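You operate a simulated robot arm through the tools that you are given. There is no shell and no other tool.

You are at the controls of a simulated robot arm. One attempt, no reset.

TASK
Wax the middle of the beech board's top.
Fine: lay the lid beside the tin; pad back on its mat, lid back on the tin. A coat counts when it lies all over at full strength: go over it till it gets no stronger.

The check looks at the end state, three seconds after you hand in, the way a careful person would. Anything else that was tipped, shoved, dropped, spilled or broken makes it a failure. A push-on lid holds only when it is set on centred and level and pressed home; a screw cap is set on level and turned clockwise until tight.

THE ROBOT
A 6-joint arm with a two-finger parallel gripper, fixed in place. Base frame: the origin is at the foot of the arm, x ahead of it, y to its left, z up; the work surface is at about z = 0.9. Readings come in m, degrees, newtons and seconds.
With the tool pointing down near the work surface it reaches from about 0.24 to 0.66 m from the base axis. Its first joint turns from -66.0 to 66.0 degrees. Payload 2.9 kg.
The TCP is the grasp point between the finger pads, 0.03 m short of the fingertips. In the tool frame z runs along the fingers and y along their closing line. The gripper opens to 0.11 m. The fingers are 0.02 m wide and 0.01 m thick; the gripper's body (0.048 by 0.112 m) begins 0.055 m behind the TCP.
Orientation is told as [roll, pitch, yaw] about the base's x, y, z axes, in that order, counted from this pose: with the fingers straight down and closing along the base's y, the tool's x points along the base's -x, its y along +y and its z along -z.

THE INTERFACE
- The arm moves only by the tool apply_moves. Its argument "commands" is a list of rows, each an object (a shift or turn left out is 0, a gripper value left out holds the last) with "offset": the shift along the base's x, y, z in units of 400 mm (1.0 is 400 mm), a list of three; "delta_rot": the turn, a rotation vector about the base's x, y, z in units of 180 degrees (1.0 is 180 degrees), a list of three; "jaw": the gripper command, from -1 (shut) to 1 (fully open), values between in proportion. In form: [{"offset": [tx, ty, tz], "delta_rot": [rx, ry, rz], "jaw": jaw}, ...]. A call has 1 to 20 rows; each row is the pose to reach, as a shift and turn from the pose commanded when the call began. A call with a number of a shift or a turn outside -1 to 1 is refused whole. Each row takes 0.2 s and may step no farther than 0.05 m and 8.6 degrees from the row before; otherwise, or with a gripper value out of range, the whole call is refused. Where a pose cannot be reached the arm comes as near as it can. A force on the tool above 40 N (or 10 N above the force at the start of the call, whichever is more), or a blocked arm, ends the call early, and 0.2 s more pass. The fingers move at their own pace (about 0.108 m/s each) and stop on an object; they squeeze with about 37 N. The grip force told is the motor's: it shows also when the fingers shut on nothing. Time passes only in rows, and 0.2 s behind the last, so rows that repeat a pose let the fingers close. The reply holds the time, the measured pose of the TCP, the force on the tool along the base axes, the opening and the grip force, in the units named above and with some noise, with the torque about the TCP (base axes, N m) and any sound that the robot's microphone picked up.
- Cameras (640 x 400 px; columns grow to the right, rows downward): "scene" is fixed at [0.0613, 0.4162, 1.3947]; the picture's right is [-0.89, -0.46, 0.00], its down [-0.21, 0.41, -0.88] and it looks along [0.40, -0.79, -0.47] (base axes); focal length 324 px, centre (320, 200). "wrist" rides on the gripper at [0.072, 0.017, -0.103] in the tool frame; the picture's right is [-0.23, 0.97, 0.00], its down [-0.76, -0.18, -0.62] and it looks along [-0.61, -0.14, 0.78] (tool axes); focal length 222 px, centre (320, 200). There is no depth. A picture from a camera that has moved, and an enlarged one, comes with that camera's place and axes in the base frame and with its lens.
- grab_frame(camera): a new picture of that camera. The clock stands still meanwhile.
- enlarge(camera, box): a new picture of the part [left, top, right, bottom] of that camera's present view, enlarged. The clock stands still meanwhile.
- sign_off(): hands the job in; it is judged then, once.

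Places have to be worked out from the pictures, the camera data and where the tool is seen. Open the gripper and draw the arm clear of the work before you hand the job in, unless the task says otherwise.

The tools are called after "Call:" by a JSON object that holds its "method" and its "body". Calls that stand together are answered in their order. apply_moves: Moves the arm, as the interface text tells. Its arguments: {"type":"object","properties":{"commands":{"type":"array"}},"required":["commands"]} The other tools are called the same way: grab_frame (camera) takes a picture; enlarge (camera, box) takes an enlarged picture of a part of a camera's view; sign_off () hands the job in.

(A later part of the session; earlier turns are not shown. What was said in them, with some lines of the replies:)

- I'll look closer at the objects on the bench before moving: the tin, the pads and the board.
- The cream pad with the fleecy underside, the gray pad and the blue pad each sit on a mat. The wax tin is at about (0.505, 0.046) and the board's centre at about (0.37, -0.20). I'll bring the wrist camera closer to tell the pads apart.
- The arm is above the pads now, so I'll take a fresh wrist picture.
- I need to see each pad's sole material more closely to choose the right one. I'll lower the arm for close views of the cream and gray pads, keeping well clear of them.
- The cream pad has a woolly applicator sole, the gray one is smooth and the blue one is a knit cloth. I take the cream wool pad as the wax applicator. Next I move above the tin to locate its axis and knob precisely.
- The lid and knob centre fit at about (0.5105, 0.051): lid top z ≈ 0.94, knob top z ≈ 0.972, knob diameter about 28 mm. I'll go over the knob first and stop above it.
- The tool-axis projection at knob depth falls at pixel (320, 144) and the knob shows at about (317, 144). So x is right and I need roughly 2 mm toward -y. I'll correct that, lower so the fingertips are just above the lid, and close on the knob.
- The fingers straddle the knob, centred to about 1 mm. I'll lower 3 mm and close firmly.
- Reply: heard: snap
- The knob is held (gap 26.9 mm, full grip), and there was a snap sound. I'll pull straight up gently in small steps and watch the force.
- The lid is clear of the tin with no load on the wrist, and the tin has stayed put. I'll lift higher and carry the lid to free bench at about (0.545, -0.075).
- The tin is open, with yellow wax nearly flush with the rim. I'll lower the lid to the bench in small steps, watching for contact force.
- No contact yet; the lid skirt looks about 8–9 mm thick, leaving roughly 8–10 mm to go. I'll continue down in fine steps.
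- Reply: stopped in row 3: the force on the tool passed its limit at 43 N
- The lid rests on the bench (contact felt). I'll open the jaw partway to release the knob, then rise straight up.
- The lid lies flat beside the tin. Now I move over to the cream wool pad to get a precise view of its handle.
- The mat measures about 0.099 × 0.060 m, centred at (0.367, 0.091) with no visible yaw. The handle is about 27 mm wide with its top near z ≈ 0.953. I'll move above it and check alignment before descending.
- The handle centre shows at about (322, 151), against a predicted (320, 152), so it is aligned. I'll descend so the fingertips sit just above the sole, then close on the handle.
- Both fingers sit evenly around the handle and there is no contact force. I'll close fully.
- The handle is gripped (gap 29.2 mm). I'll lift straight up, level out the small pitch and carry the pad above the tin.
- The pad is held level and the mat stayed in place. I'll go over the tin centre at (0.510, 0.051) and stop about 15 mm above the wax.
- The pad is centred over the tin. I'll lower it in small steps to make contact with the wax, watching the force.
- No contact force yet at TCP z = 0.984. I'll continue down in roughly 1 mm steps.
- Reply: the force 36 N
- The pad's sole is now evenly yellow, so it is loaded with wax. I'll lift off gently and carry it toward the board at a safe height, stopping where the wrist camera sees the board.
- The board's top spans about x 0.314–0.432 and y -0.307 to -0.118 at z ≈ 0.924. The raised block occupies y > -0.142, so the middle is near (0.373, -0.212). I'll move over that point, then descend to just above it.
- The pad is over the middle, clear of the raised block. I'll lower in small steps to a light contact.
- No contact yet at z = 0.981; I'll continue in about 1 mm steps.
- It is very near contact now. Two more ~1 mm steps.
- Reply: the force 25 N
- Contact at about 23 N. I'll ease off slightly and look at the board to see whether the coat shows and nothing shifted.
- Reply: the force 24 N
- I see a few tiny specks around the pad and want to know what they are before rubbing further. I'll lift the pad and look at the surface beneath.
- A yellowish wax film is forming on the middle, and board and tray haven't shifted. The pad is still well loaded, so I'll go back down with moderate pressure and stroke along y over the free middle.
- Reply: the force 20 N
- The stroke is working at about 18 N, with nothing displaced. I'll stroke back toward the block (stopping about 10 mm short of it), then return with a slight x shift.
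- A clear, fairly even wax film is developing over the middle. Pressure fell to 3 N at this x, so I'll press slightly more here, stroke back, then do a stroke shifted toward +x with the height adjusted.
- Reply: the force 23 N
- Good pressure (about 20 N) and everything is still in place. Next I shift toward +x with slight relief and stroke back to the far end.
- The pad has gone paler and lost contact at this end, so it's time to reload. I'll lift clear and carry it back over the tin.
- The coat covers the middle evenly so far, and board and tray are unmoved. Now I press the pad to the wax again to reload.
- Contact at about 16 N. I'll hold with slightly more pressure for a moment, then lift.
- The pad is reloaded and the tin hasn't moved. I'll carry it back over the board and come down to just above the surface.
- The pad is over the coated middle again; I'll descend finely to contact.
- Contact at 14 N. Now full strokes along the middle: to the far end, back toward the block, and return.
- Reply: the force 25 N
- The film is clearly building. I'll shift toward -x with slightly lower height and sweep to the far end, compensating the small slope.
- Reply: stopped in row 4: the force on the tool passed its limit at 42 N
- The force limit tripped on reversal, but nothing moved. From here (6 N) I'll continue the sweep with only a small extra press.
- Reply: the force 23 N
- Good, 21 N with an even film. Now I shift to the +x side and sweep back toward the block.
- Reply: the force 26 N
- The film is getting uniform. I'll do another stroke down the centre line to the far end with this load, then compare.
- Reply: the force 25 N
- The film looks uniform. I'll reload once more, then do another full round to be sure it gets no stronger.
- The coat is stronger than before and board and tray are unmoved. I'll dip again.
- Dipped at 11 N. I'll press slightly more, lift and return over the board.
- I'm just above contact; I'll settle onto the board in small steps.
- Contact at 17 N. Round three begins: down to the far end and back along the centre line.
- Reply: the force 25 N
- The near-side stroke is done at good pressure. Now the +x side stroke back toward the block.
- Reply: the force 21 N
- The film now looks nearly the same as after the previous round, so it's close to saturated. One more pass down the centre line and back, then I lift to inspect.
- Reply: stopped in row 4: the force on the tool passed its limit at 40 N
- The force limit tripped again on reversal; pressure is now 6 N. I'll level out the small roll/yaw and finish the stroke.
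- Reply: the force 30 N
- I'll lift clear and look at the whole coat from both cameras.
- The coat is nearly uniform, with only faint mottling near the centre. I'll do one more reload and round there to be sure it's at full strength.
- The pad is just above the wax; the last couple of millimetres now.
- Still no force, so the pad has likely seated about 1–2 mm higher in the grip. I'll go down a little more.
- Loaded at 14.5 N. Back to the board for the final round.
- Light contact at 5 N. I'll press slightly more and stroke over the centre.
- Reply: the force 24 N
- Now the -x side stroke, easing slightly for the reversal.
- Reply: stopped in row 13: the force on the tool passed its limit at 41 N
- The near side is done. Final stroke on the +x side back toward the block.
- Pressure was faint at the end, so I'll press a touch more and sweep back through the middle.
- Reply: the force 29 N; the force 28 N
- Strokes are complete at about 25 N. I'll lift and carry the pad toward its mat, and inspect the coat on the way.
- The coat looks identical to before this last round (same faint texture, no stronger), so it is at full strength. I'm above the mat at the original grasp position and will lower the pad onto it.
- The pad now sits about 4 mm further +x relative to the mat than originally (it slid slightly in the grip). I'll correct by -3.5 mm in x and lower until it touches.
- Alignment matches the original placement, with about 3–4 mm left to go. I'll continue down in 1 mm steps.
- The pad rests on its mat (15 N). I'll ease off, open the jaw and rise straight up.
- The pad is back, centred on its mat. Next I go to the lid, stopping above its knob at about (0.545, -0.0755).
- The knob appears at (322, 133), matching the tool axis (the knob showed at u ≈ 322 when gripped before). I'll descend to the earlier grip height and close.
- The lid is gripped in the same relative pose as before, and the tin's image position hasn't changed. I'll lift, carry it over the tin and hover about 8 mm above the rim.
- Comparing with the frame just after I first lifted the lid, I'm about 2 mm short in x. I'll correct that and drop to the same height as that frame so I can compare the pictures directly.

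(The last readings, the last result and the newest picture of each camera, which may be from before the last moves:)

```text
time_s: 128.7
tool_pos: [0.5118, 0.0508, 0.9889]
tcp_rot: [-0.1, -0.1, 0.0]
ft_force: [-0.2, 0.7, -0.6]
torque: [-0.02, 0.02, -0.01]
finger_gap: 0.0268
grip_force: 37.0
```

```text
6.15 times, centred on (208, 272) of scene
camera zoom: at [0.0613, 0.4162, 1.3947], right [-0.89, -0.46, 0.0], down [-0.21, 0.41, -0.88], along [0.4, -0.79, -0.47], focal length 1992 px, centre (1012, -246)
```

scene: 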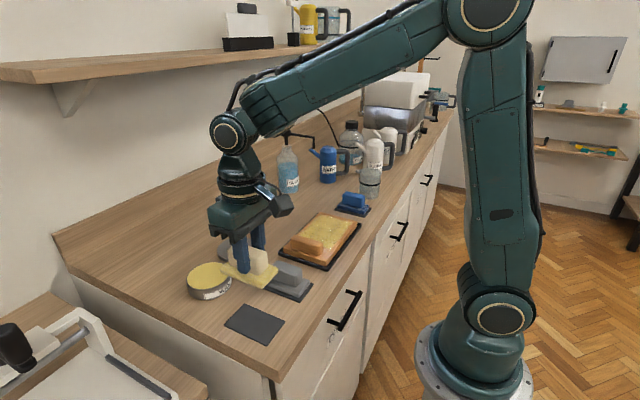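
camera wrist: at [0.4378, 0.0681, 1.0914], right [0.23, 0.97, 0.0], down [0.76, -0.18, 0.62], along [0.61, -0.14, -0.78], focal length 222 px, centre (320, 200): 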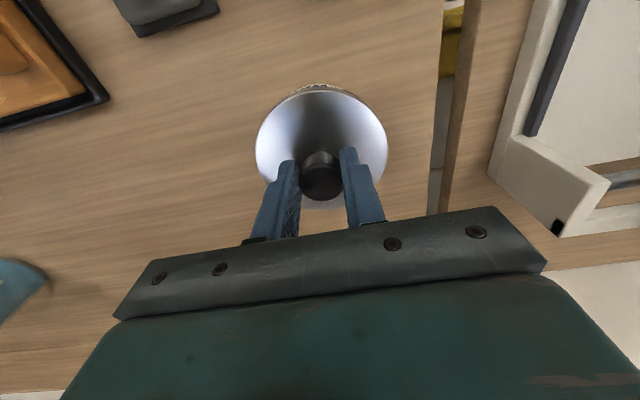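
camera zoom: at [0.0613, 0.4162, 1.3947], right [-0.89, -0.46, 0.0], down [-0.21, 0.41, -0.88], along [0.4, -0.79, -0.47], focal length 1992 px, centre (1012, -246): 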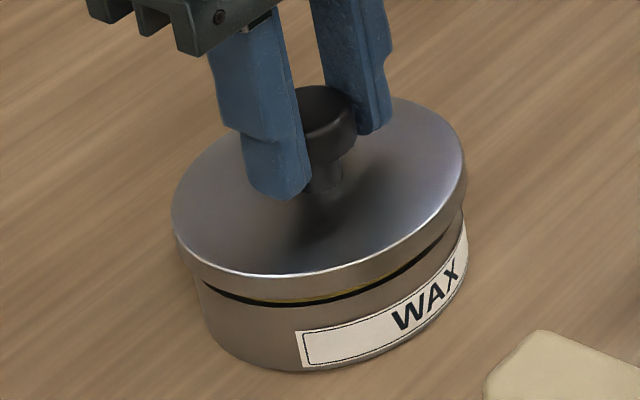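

Call:
{"method": "enlarge", "body": {"camera": "wrist", "box": [245, 70, 405, 170]}}

Call:
{"method": "enlarge", "body": {"camera": "scene", "box": [180, 255, 240, 300]}}

```text
4.00 times, centred on (325, 120) of wrist
camera zoom: at [0.4378, 0.0681, 1.0914], right [0.23, 0.97, 0.0], down [0.76, -0.18, 0.62], along [0.61, -0.14, -0.78], focal length 888 px, centre (300, 520)
```

zoom: 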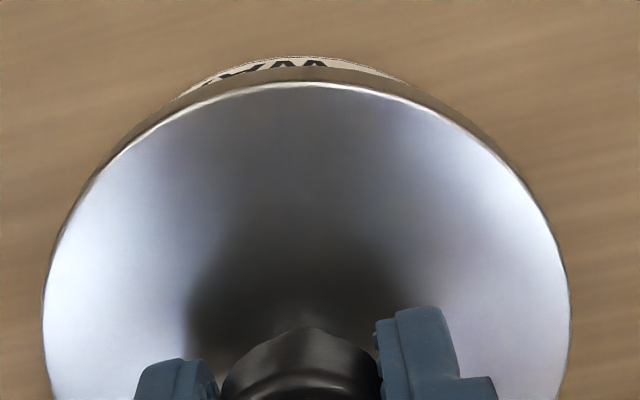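

```text
8.89 times, centred on (210, 278) of scene
camera zoom: at [0.0613, 0.4162, 1.3947], right [-0.89, -0.46, 0.0], down [-0.21, 0.41, -0.88], along [0.4, -0.79, -0.47], focal length 2877 px, centre (1298, -489)
```

zoom: 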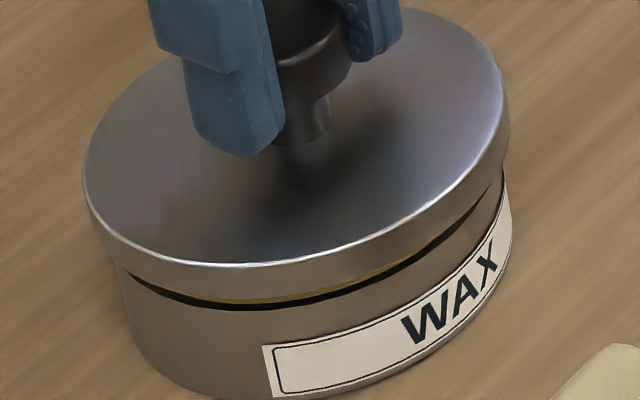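

Measured against the original closed picture, the lid needs about +0.9 mm in x and +0.5 mm in y. I'll apply that and lower slowly onto the rim.

Call:
{"method": "apply_moves", "body": {"commands": [{"offset": [0.0022, 0.0015, 0], "jaw": -1}, {"offset": [0.0022, 0.0015, -0.006]}, {"offset": [0.0022, 0.0015, -0.01]}, {"offset": [0.0022, 0.0015, -0.014]}, {"offset": [0.0022, 0.0015, -0.014]}]}}

Call:
{"method": "enlarge", "body": {"camera": "scene", "box": [180, 255, 240, 300]}}

```text
time_s: 129.9
tool_pos: [0.513, 0.0523, 0.9832]
tcp_rot: [0.0, 0.0, -0.1]
ft_force: [-0.1, -0.2, 0.1]
torque: [0.01, 0.0, 0.01]
finger_gap: 0.027
grip_force: 37.3
```

```text
8.89 times, centred on (210, 278) of scene
camera zoom: at [0.0613, 0.4162, 1.3947], right [-0.89, -0.46, 0.0], down [-0.21, 0.41, -0.88], along [0.4, -0.79, -0.47], focal length 2877 px, centre (1298, -489)
```

zoom: 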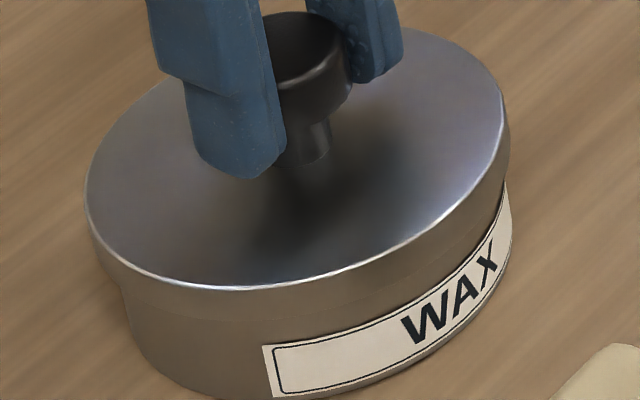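

The skirt is meeting the rim with no side load yet. I'll keep lowering in about 1 mm steps and watch forces and sounds.

Call:
{"method": "apply_moves", "body": {"commands": [{"offset": [0, 0, -0.003], "jaw": -1}, {"offset": [0, 0, -0.006]}, {"offset": [0, 0, -0.008]}, {"offset": [0, 0, -0.008]}]}}

```text
time_s: 130.9
tool_pos: [0.5118, 0.0521, 0.9808]
tcp_rot: [0.0, -0.1, 0.0]
ft_force: [0.3, 0.2, 0.9]
torque: [-0.03, -0.1, -0.03]
finger_gap: 0.0268
grip_force: 36.9
```

Call:
{"method": "apply_moves", "body": {"commands": [{"offset": [0, 0, -0.003], "jaw": -1}, {"offset": [0, 0, -0.006]}, {"offset": [0, 0, -0.008]}, {"offset": [0, 0, -0.008]}]}}

Call:
{"method": "enlarge", "body": {"camera": "scene", "box": [180, 255, 240, 300]}}

```text
time_s: 131.9
tool_pos: [0.5135, 0.0526, 0.9778]
tcp_rot: [0.0, -0.3, 0.2]
ft_force: [-0.7, 5.7, 16.7]
torque: [-0.2, -0.69, 0.21]
finger_gap: 0.0274
grip_force: 36.8
```

```text
8.89 times, centred on (210, 278) of scene
camera zoom: at [0.061, 0.4163, 1.3947], right [-0.89, -0.46, 0.0], down [-0.21, 0.41, -0.88], along [0.4, -0.79, -0.47], focal length 2877 px, centre (1298, -489)
```

zoom: 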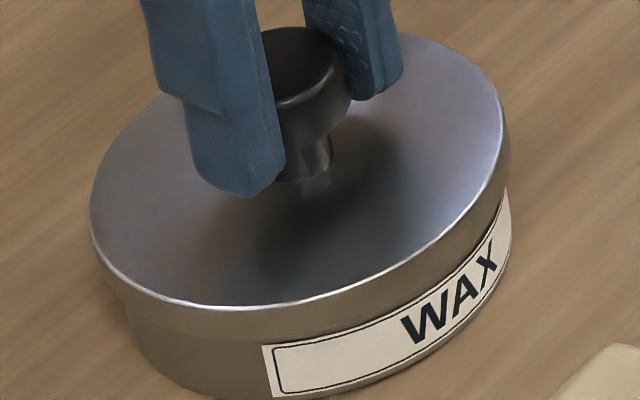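

Force is 16.7 N with a torque that places the contact on the rim at the +x/-y side. So the lid sits slightly too far toward -x/+y. I'll back off 2 mm, shift by (+0.6, -0.8) mm and try again.

Call:
{"method": "apply_moves", "body": {"commands": [{"offset": [0, 0, 0.006], "delta_rot": [0, 0.0012, -0.0008], "jaw": -1}, {"offset": [0.0015, -0.002, 0.008], "delta_rot": [0, 0.0012, -0.0008]}, {"offset": [0.0015, -0.002, 0.008], "delta_rot": [0, 0.0012, -0.0008]}, {"offset": [0.0015, -0.002, 0.004], "delta_rot": [0, 0.0012, -0.0008]}, {"offset": [0.0015, -0.002, 0.001], "delta_rot": [0, 0.0012, -0.0008]}, {"offset": [0.0015, -0.002, 0.001], "delta_rot": [0, 0.0012, -0.0008]}]}}

```text
time_s: 133.3
tool_pos: [0.5147, 0.0506, 0.9771]
tcp_rot: [0.0, 0.2, -0.2]
ft_force: [2.2, 6.9, 0.8]
torque: [0.35, -0.08, 0.03]
finger_gap: 0.0272
grip_force: 37.0
```

Vertical force is nearly zero and the lateral force (2, 7 N) acts at rim height, so the skirt is engaged around the rim but offset toward -y. I'll ease +y by 0.6 mm to null that and then go down 1 mm.

Call:
{"method": "apply_moves", "body": {"commands": [{"offset": [0.0005, 0.0015, 0], "jaw": -1}, {"offset": [0.0005, 0.0015, 0]}, {"offset": [0.0005, 0.0015, -0.0015]}, {"offset": [0.0005, 0.0015, -0.003]}, {"offset": [0.0005, 0.0015, -0.003]}]}}

Call:
{"method": "enlarge", "body": {"camera": "scene", "box": [180, 255, 240, 300]}}

```text
time_s: 134.5
tool_pos: [0.5143, 0.0509, 0.975]
tcp_rot: [0.0, 0.1, 0.0]
ft_force: [0.3, 0.2, 0.8]
torque: [0.01, 0.0, -0.01]
finger_gap: 0.0271
grip_force: 36.8
```

```text
8.89 times, centred on (210, 278) of scene
camera zoom: at [0.0613, 0.4162, 1.3947], right [-0.89, -0.46, 0.0], down [-0.21, 0.41, -0.88], along [0.4, -0.79, -0.47], focal length 2877 px, centre (1298, -489)
```

zoom: 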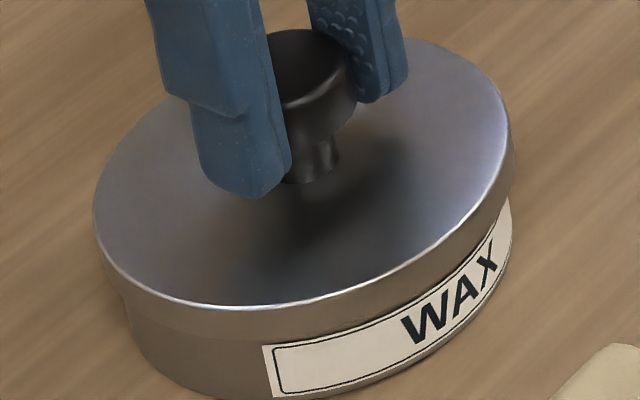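

All forces are near zero with the lid centred over the rim and the tin unmoved. I'll press down in small steps to drive it home.

Call:
{"method": "apply_moves", "body": {"commands": [{"offset": [0, 0, -0.002], "jaw": -1}, {"offset": [0, 0, -0.004]}, {"offset": [0, 0, -0.004]}]}}

```text
time_s: 135.3
tool_pos: [0.5144, 0.0509, 0.9747]
tcp_rot: [0.0, 0.1, -0.1]
ft_force: [0.4, -0.9, 0.2]
torque: [0.03, 0.02, -0.01]
finger_gap: 0.0269
grip_force: 36.9
```

Call:
{"method": "apply_moves", "body": {"commands": [{"offset": [0, 0, -0.002], "jaw": -1}, {"offset": [0, 0, -0.004]}, {"offset": [0, 0, -0.006]}, {"offset": [0, 0, -0.006]}]}}

Call:
{"method": "enlarge", "body": {"camera": "scene", "box": [180, 255, 240, 300]}}

```text
time_s: 136.3
tool_pos: [0.5138, 0.0512, 0.9735]
tcp_rot: [0.0, -0.1, -0.1]
ft_force: [2.7, -4.1, 16.1]
torque: [-0.09, -0.01, -0.03]
finger_gap: 0.0269
grip_force: 36.9
```

```text
8.89 times, centred on (210, 278) of scene
camera zoom: at [0.0611, 0.416, 1.3948], right [-0.89, -0.46, 0.0], down [-0.21, 0.41, -0.88], along [0.4, -0.79, -0.47], focal length 2877 px, centre (1298, -489)
```

zoom: 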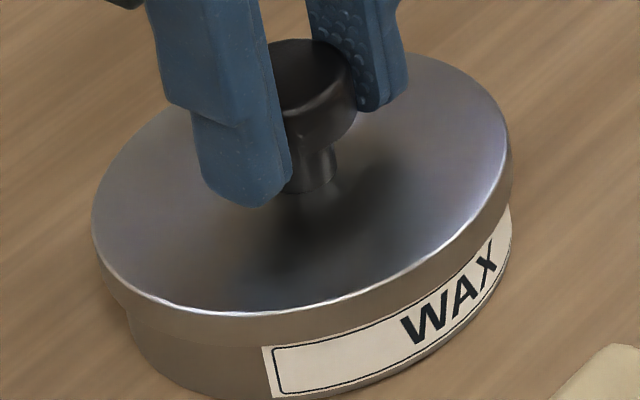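

Axial force is 16 N with almost no torque, so it's centred and level. The lid height matches the original closed picture, and I'll press harder to seat it.

Call:
{"method": "apply_moves", "body": {"commands": [{"offset": [0, 0, -0.001], "jaw": -1}, {"offset": [0, 0, -0.002]}, {"offset": [0, 0, -0.003]}, {"offset": [0, 0, -0.003]}]}}

```text
time_s: 137.3
tool_pos: [0.5143, 0.0497, 0.9729]
tcp_rot: [0.2, -0.1, 0.0]
ft_force: [-0.4, -4.7, 29.7]
torque: [-0.08, -0.11, -0.03]
finger_gap: 0.0271
grip_force: 37.1
```

29.7 N and no snap yet. I'll press further.

Call:
{"method": "apply_moves", "body": {"commands": [{"offset": [0, 0, -0.001], "jaw": -1}, {"offset": [0, 0, -0.002]}, {"offset": [0, 0, -0.002]}]}}

Call:
{"method": "enlarge", "body": {"camera": "scene", "box": [180, 255, 240, 300]}}

```text
time_s: 138.1
tool_pos: [0.5144, 0.0513, 0.9713]
tcp_rot: [0.1, -0.1, 0.0]
ft_force: [-3.0, -2.0, 31.2]
torque: [-0.03, -0.05, -0.03]
finger_gap: 0.0272
grip_force: 37.1
```

```text
8.89 times, centred on (210, 278) of scene
camera zoom: at [0.0607, 0.416, 1.3948], right [-0.89, -0.46, 0.0], down [-0.21, 0.41, -0.88], along [0.41, -0.79, -0.47], focal length 2877 px, centre (1298, -489)
```

zoom: 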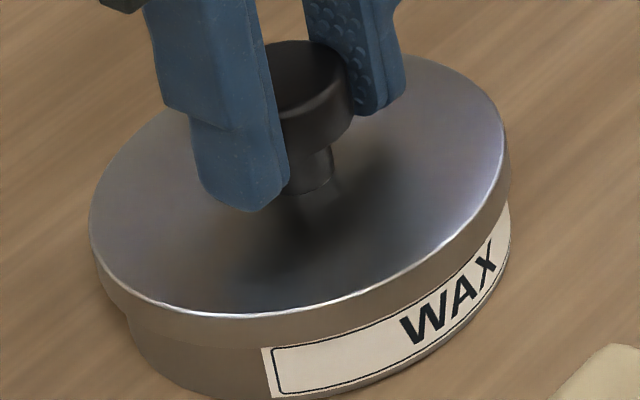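

The knob is starting to slip through the fingers, so I'd rather press from above. I'll relieve the load, open, rise, close the fingers and press on the knob's top centre.

Call:
{"method": "apply_moves", "body": {"commands": [{"offset": [0, 0, 0.002], "jaw": -1}, {"offset": [0, 0, 0.002], "jaw": 0}, {"offset": [0, 0, 0.002], "jaw": 0}, {"offset": [0, 0, 0.04], "jaw": 0}, {"offset": [0, 0, 0.1], "jaw": 0}, {"offset": [0, 0, 0.13], "jaw": -1}, {"offset": [0, 0, 0.13], "jaw": -1}, {"offset": [0, 0, 0.13], "jaw": -1}]}}

Call:
{"method": "enlarge", "body": {"camera": "scene", "box": [170, 220, 250, 305]}}

Call:
{"method": "grab_frame", "body": {"camera": "wrist"}}

Call:
{"method": "enlarge", "body": {"camera": "wrist", "box": [250, 80, 410, 180]}}

```text
time_s: 139.9
tool_pos: [0.5135, 0.0517, 1.022]
tcp_rot: [0.0, 0.0, -0.1]
ft_force: [0.1, -0.6, 0.4]
torque: [0.03, 0.01, -0.01]
finger_gap: 0.0
grip_force: 37.4
heard: snap
```

```text
4.71 times, centred on (210, 262) of scene
camera zoom: at [0.0613, 0.4162, 1.3947], right [-0.89, -0.46, 0.0], down [-0.21, 0.41, -0.88], along [0.4, -0.79, -0.47], focal length 1523 px, centre (838, -94)
```

zoom: 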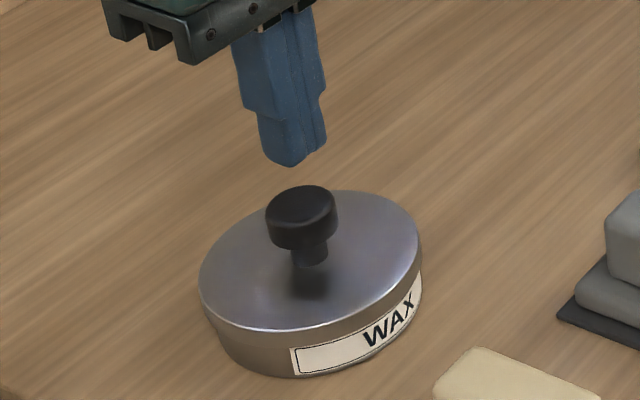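

```text
taken
camera wrist: at [0.4392, 0.0688, 1.1245], right [0.23, 0.97, 0.0], down [0.76, -0.18, 0.62], along [0.61, -0.14, -0.78], focal length 222 px, centre (320, 200)
```

wrist: 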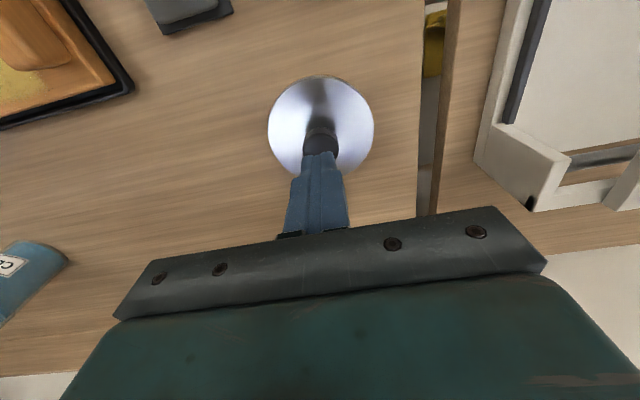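

```text
4.00 times, centred on (330, 130) of wrist
camera zoom: at [0.4392, 0.0688, 1.1245], right [0.23, 0.97, 0.0], down [0.76, -0.18, 0.62], along [0.61, -0.14, -0.78], focal length 888 px, centre (280, 480)
```

zoom: 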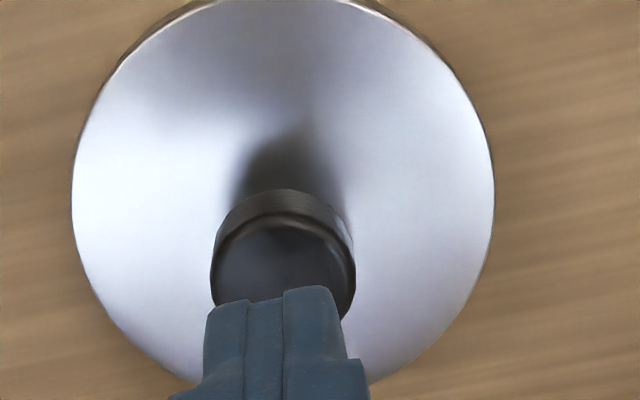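

A snap was heard on release, and the lid looks seated and level. To be certain, I'll press the closed fingertips on the knob's top centre, which is aligned within about 1 mm.

Call:
{"method": "apply_moves", "body": {"commands": [{"offset": [0.002, 0.001, -0.025], "jaw": -1}, {"offset": [0.002, 0.001, -0.04]}, {"offset": [0.002, 0.001, -0.044]}, {"offset": [0.002, 0.001, -0.047]}, {"offset": [0.002, 0.001, -0.047]}]}}

Call:
{"method": "enlarge", "body": {"camera": "scene", "box": [170, 220, 250, 305]}}

```text
time_s: 141.1
tool_pos: [0.5153, 0.0507, 1.0036]
tcp_rot: [0.0, 0.2, -0.1]
ft_force: [0.5, 0.8, 0.7]
torque: [0.0, -0.03, 0.01]
finger_gap: 0.0001
grip_force: 36.9
```

```text
4.71 times, centred on (210, 262) of scene
camera zoom: at [0.0613, 0.4162, 1.3947], right [-0.89, -0.46, 0.0], down [-0.21, 0.41, -0.88], along [0.4, -0.79, -0.47], focal length 1523 px, centre (838, -94)
```

zoom: 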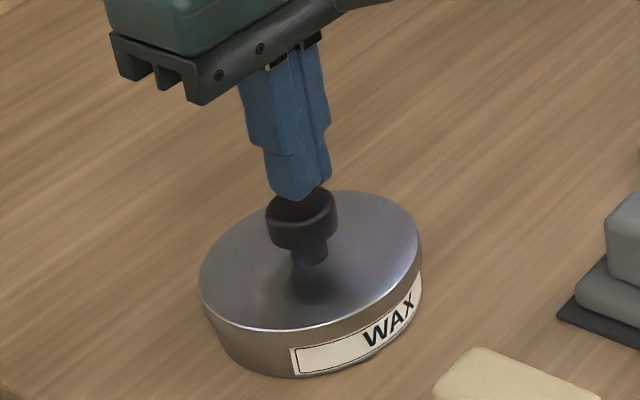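

The fingertips are right above the knob's centre. Pressing down in 1 mm steps.

Call:
{"method": "apply_moves", "body": {"commands": [{"offset": [0, 0, -0.0025], "jaw": -1}, {"offset": [0, 0, -0.005]}, {"offset": [0, 0, -0.0075]}, {"offset": [0, 0, -0.0075]}]}}

```text
time_s: 142.1
tool_pos: [0.5141, 0.0519, 0.9996]
tcp_rot: [-0.1, 0.1, -0.1]
ft_force: [-0.2, 0.2, -0.6]
torque: [-0.01, 0.0, 0.02]
finger_gap: 0.0
grip_force: 37.2
```

Call:
{"method": "apply_moves", "body": {"commands": [{"offset": [0, 0, -0.0025], "jaw": -1}, {"offset": [0, 0, -0.005]}, {"offset": [0, 0, -0.007]}, {"offset": [0, 0, -0.007]}]}}

Call:
{"method": "enlarge", "body": {"camera": "scene", "box": [170, 220, 250, 305]}}

```text
time_s: 143.1
tool_pos: [0.5148, 0.0497, 0.9978]
tcp_rot: [0.0, 0.1, -0.1]
ft_force: [0.2, -0.5, 0.1]
torque: [0.01, 0.01, 0.03]
finger_gap: 0.0
grip_force: 37.2
```

```text
4.71 times, centred on (210, 262) of scene
camera zoom: at [0.0613, 0.4162, 1.3947], right [-0.89, -0.46, 0.0], down [-0.21, 0.41, -0.88], along [0.4, -0.79, -0.47], focal length 1523 px, centre (838, -94)
```

zoom: 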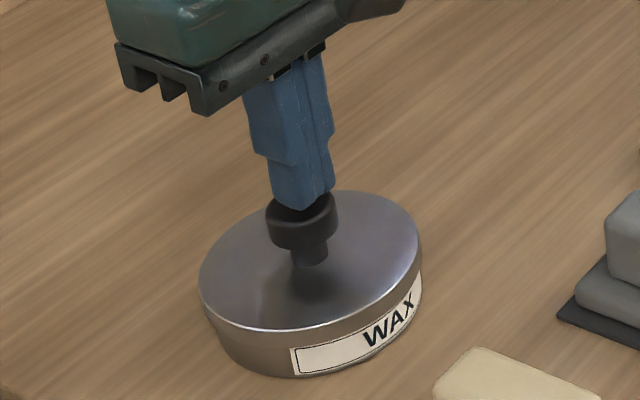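

Almost touching; a few more millimetres in fine steps.

Call:
{"method": "apply_moves", "body": {"commands": [{"offset": [0, 0, -0.0025], "jaw": -1}, {"offset": [0, 0, -0.005]}, {"offset": [0, 0, -0.005]}]}}

```text
time_s: 143.9
tool_pos: [0.5144, 0.0506, 0.9942]
tcp_rot: [0.0, 0.1, -0.1]
ft_force: [0.6, -1.2, 0.4]
torque: [0.01, 0.01, 0.0]
finger_gap: 0.0002
grip_force: 37.3
```

Call:
{"method": "apply_moves", "body": {"commands": [{"offset": [0, 0, -0.0025], "jaw": -1}, {"offset": [0, 0, -0.005]}, {"offset": [0, 0, -0.005]}]}}

Call:
{"method": "enlarge", "body": {"camera": "scene", "box": [180, 235, 240, 295]}}

```text
time_s: 144.7
tool_pos: [0.5146, 0.0527, 0.9933]
tcp_rot: [-0.1, 0.1, -0.1]
ft_force: [0.0, -0.5, 1.1]
torque: [-0.01, 0.0, 0.02]
finger_gap: 0.0
grip_force: 36.9
```

```text
6.67 times, centred on (210, 265) of scene
camera zoom: at [0.0613, 0.4162, 1.3947], right [-0.89, -0.46, 0.0], down [-0.21, 0.41, -0.88], along [0.4, -0.79, -0.47], focal length 2157 px, centre (1053, -233)
```

zoom: 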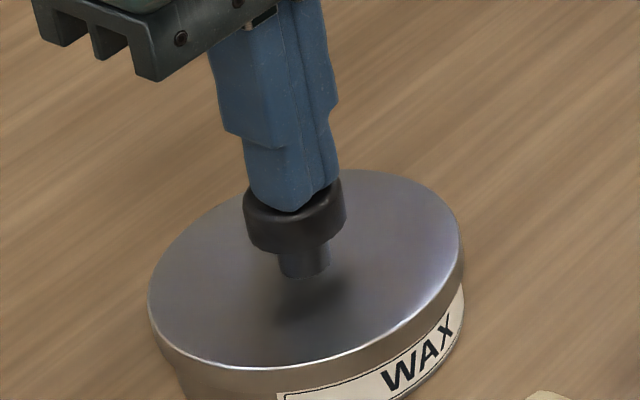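

Call:
{"method": "apply_moves", "body": {"commands": [{"offset": [0, 0, -0.0025], "jaw": -1}, {"offset": [0, 0, -0.005]}, {"offset": [0, 0, -0.005]}]}}

```text
time_s: 145.5
tool_pos: [0.5151, 0.0526, 0.9942]
tcp_rot: [-0.1, 0.0, -0.1]
ft_force: [-2.0, -1.7, 11.8]
torque: [-0.05, 0.07, 0.05]
finger_gap: 0.0
grip_force: 36.7
```

Contact with the knob top at 11.8 N. Now I press harder to seat the lid.

Call:
{"method": "apply_moves", "body": {"commands": [{"offset": [0, 0, -0.0015], "jaw": -1}, {"offset": [0, 0, -0.003]}, {"offset": [0, 0, -0.004]}, {"offset": [0, 0, -0.004]}]}}

```text
time_s: 146.5
tool_pos: [0.5158, 0.052, 0.9938]
tcp_rot: [0.1, -0.2, 0.0]
ft_force: [1.4, 4.3, 30.5]
torque: [0.16, -0.05, -0.09]
finger_gap: 0.0
grip_force: 37.1
```

Call:
{"method": "apply_moves", "body": {"commands": [{"offset": [0, 0, -0.0008], "jaw": -1}, {"offset": [0, 0, -0.0012]}, {"offset": [0, 0, -0.0012]}]}}

Call:
{"method": "enlarge", "body": {"camera": "scene", "box": [180, 250, 240, 305]}}

```text
time_s: 147.3
tool_pos: [0.5151, 0.0526, 0.9934]
tcp_rot: [0.1, -0.3, 0.0]
ft_force: [-3.5, 11.9, 34.6]
torque: [0.33, 0.05, 0.02]
finger_gap: 0.0
grip_force: 37.0
```

```text
7.27 times, centred on (210, 278) of scene
camera zoom: at [0.0606, 0.4164, 1.3947], right [-0.89, -0.46, 0.0], down [-0.21, 0.41, -0.88], along [0.41, -0.79, -0.47], focal length 2354 px, centre (1120, -364)
```

zoom: 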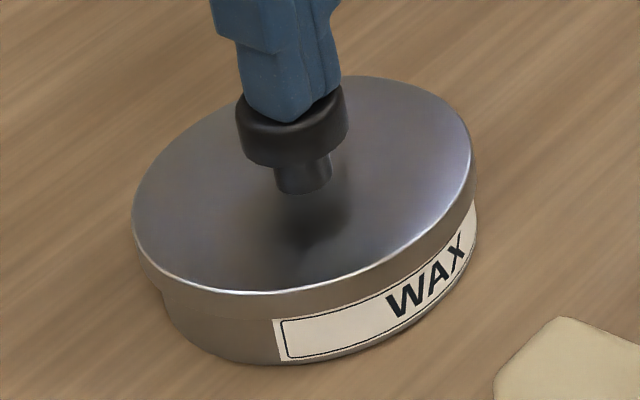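

The lid sits slightly lower than in the very first picture, level and centred, and it's rigid under 35 N. It's home. I'll rise straight up and check.

Call:
{"method": "apply_moves", "body": {"commands": [{"offset": [0, 0, 0.01], "jaw": -1}, {"offset": [0, 0, 0.06]}, {"offset": [0, 0, 0.14]}, {"offset": [0, 0, 0.24]}, {"offset": [0, 0, 0.28], "jaw": 0}, {"offset": [0, 0, 0.28], "jaw": 0.5}]}}

Call:
{"method": "enlarge", "body": {"camera": "scene", "box": [180, 250, 240, 305]}}

Call:
{"method": "grab_frame", "body": {"camera": "wrist"}}

Call:
{"method": "enlarge", "body": {"camera": "wrist", "box": [250, 80, 410, 180]}}

```text
time_s: 148.7
tool_pos: [0.5122, 0.0519, 1.1004]
tcp_rot: [0.0, 0.1, -0.2]
ft_force: [0.2, 0.2, 0.2]
torque: [0.02, 0.01, 0.0]
finger_gap: 0.0822
grip_force: 0.1
```

```text
7.27 times, centred on (210, 278) of scene
camera zoom: at [0.0613, 0.4162, 1.3947], right [-0.89, -0.46, 0.0], down [-0.21, 0.41, -0.88], along [0.4, -0.79, -0.47], focal length 2354 px, centre (1120, -364)
```

zoom: 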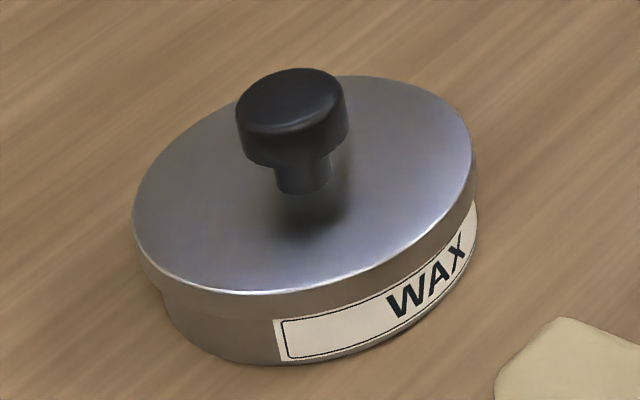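

```text
taken
camera wrist: at [0.439, 0.0678, 1.2029], right [0.23, 0.97, 0.0], down [0.76, -0.18, 0.62], along [0.6, -0.14, -0.78], focal length 222 px, centre (320, 200)
```

wrist: 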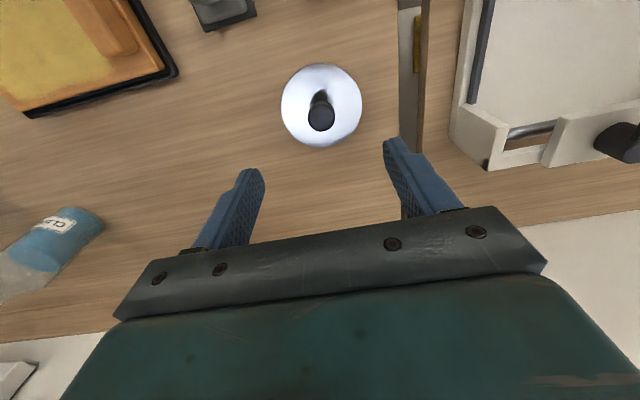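

```text
4.00 times, centred on (330, 130) of wrist
camera zoom: at [0.439, 0.0678, 1.2029], right [0.23, 0.97, 0.0], down [0.76, -0.18, 0.62], along [0.6, -0.14, -0.78], focal length 888 px, centre (280, 480)
```

zoom: 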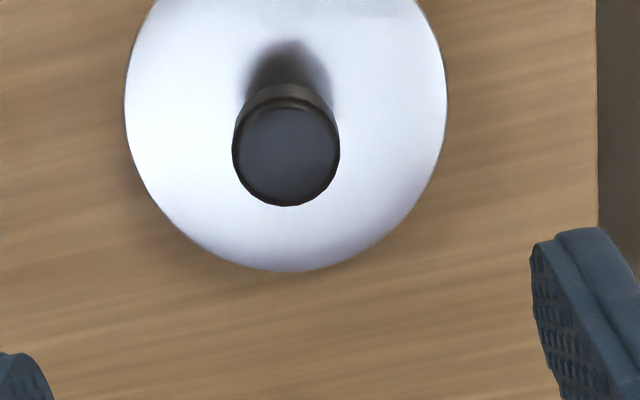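

I'll compare with the very first close-up of the closed tin using the identical crop.

Call:
{"method": "enlarge", "body": {"camera": "scene", "box": [170, 240, 300, 350]}}

Call:
{"method": "enlarge", "body": {"camera": "scene", "box": [180, 250, 240, 305]}}

```text
3.64 times, centred on (235, 295) of scene
camera zoom: at [0.0613, 0.4162, 1.3947], right [-0.89, -0.46, 0.0], down [-0.21, 0.41, -0.88], along [0.4, -0.79, -0.47], focal length 1177 px, centre (629, -146)
```

zoom: 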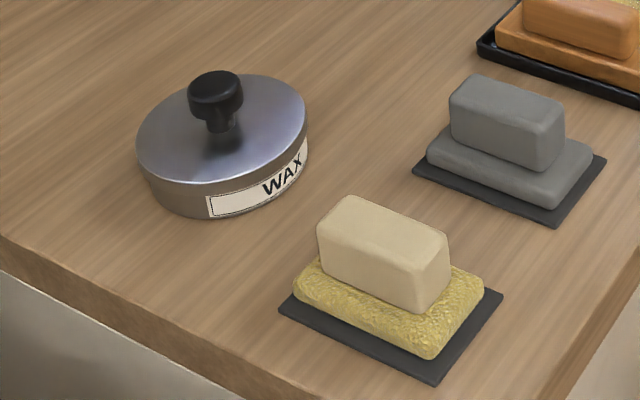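

```text
7.27 times, centred on (210, 278) of scene
camera zoom: at [0.0613, 0.4162, 1.3947], right [-0.89, -0.46, 0.0], down [-0.21, 0.41, -0.88], along [0.4, -0.79, -0.47], focal length 2354 px, centre (1120, -364)
```

zoom: 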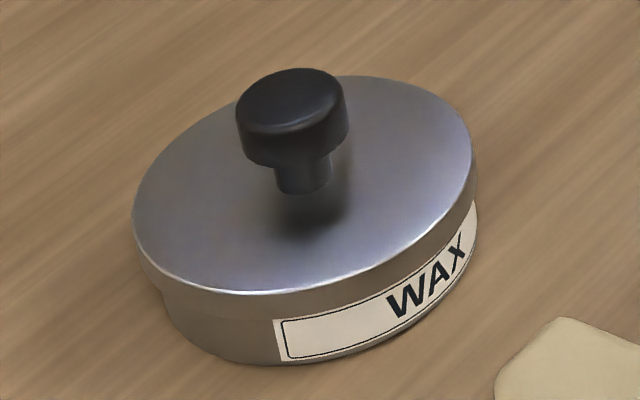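

Knob and lid height match the original closed state, and the pad sits centred on its mat. I'll open the gripper and draw the arm up clear for a final check of the whole scene.

Call:
{"method": "apply_moves", "body": {"commands": [{"offset": [-0.04, -0.03, 0.08], "jaw": 1}, {"offset": [-0.1, -0.08, 0.16]}, {"offset": [-0.17, -0.14, 0.22]}, {"offset": [-0.24, -0.2, 0.28]}, {"offset": [-0.31, -0.26, 0.34]}, {"offset": [-0.33, -0.33, 0.38]}, {"offset": [-0.33, -0.33, 0.38]}]}}

Call:
{"method": "grab_frame", "body": {"camera": "scene"}}

Call:
{"method": "grab_frame", "body": {"camera": "wrist"}}

Call:
{"method": "enlarge", "body": {"camera": "scene", "box": [170, 180, 390, 350]}}

Call:
{"method": "enlarge", "body": {"camera": "wrist", "box": [120, 0, 460, 200]}}

```text
time_s: 150.3
tool_pos: [0.3804, -0.0791, 1.2525]
tcp_rot: [-0.1, 0.1, -0.1]
ft_force: [0.2, -0.5, -0.6]
torque: [-0.03, 0.02, 0.01]
finger_gap: 0.1099
grip_force: 0.1
```

```text
taken
```

scene: 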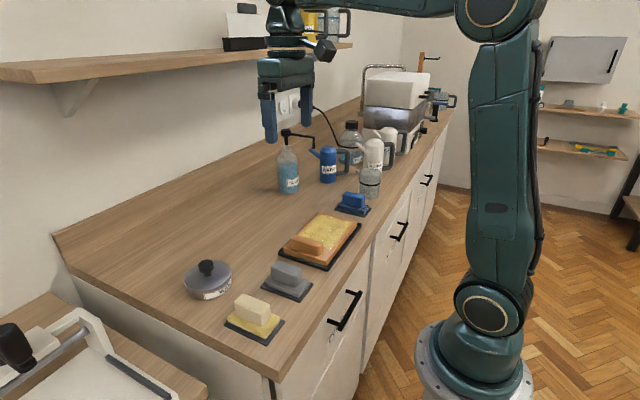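

```text
taken
camera wrist: at [0.3057, -0.0631, 1.355], right [0.23, 0.97, 0.0], down [0.76, -0.18, 0.62], along [0.6, -0.14, -0.78], focal length 222 px, centre (320, 200)
```

wrist: 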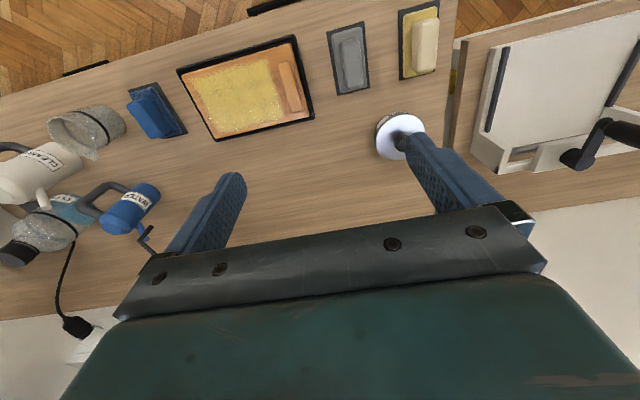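

```text
2.35 times, centred on (280, 265) of scene
camera zoom: at [0.0613, 0.4161, 1.3947], right [-0.89, -0.46, 0.0], down [-0.21, 0.41, -0.88], along [0.4, -0.79, -0.47], focal length 761 px, centre (414, 47)
```

zoom: 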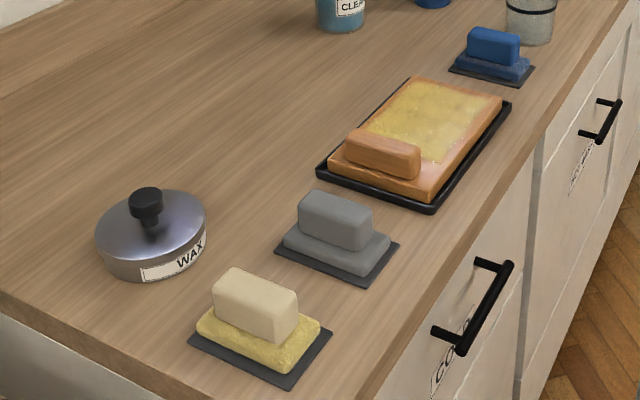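

```text
1.88 times, centred on (290, 100) of wrist
camera zoom: at [0.3057, -0.0631, 1.355], right [0.23, 0.97, 0.0], down [0.76, -0.18, 0.62], along [0.6, -0.14, -0.78], focal length 418 px, centre (376, 388)
```

zoom: 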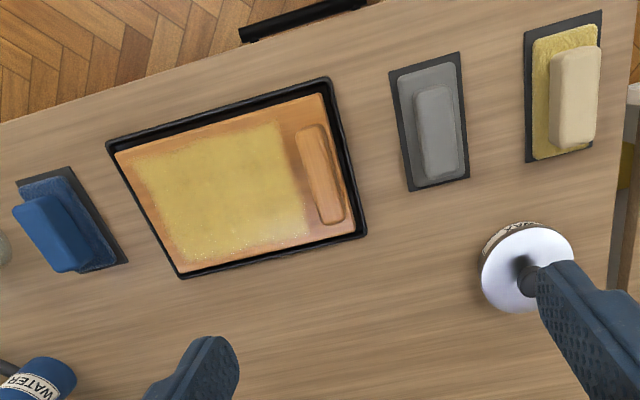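

The middle of the board carries an even, full-strength wax coat. The pad is on its mat, the lid is seated and level on the tin, and nothing else has moved. The gripper is open and the arm is clear, so I'm handing in.

Call:
{"method": "sign_off", "body": {}}

```text
The job is handed in.
```

The middle of the beech board is waxed, the pad is back on its mat and the lid is back on the tin. The job is handed in.

- **Coat:** I loaded the pad four times and stroked the free area of the board until another round no longer changed how it looked. The film is even, with only faint mottling that stayed the same after the last round. A strip along the board's edges and beside the raised block is unwaxed.
- **Pad choice:** The task didn't say which pad to use. I took the cream one with the woolly sole as the wax applicator. It is back on its mat within a few millimetres of where it started, still loaded with wax.
- **Lid:** It is centred and level. I pressed the knob from above to about 35 N and the lid did not move any further. Its height matches the first picture of the closed tin. The one snap I heard came as I released the knob, just before that press, so I can't say exactly when it seated.
- **Everything else:** In the final pictures the board, its tray, the tin, the other pads and the bottles are where they were. The gripper is open and the arm is clear.
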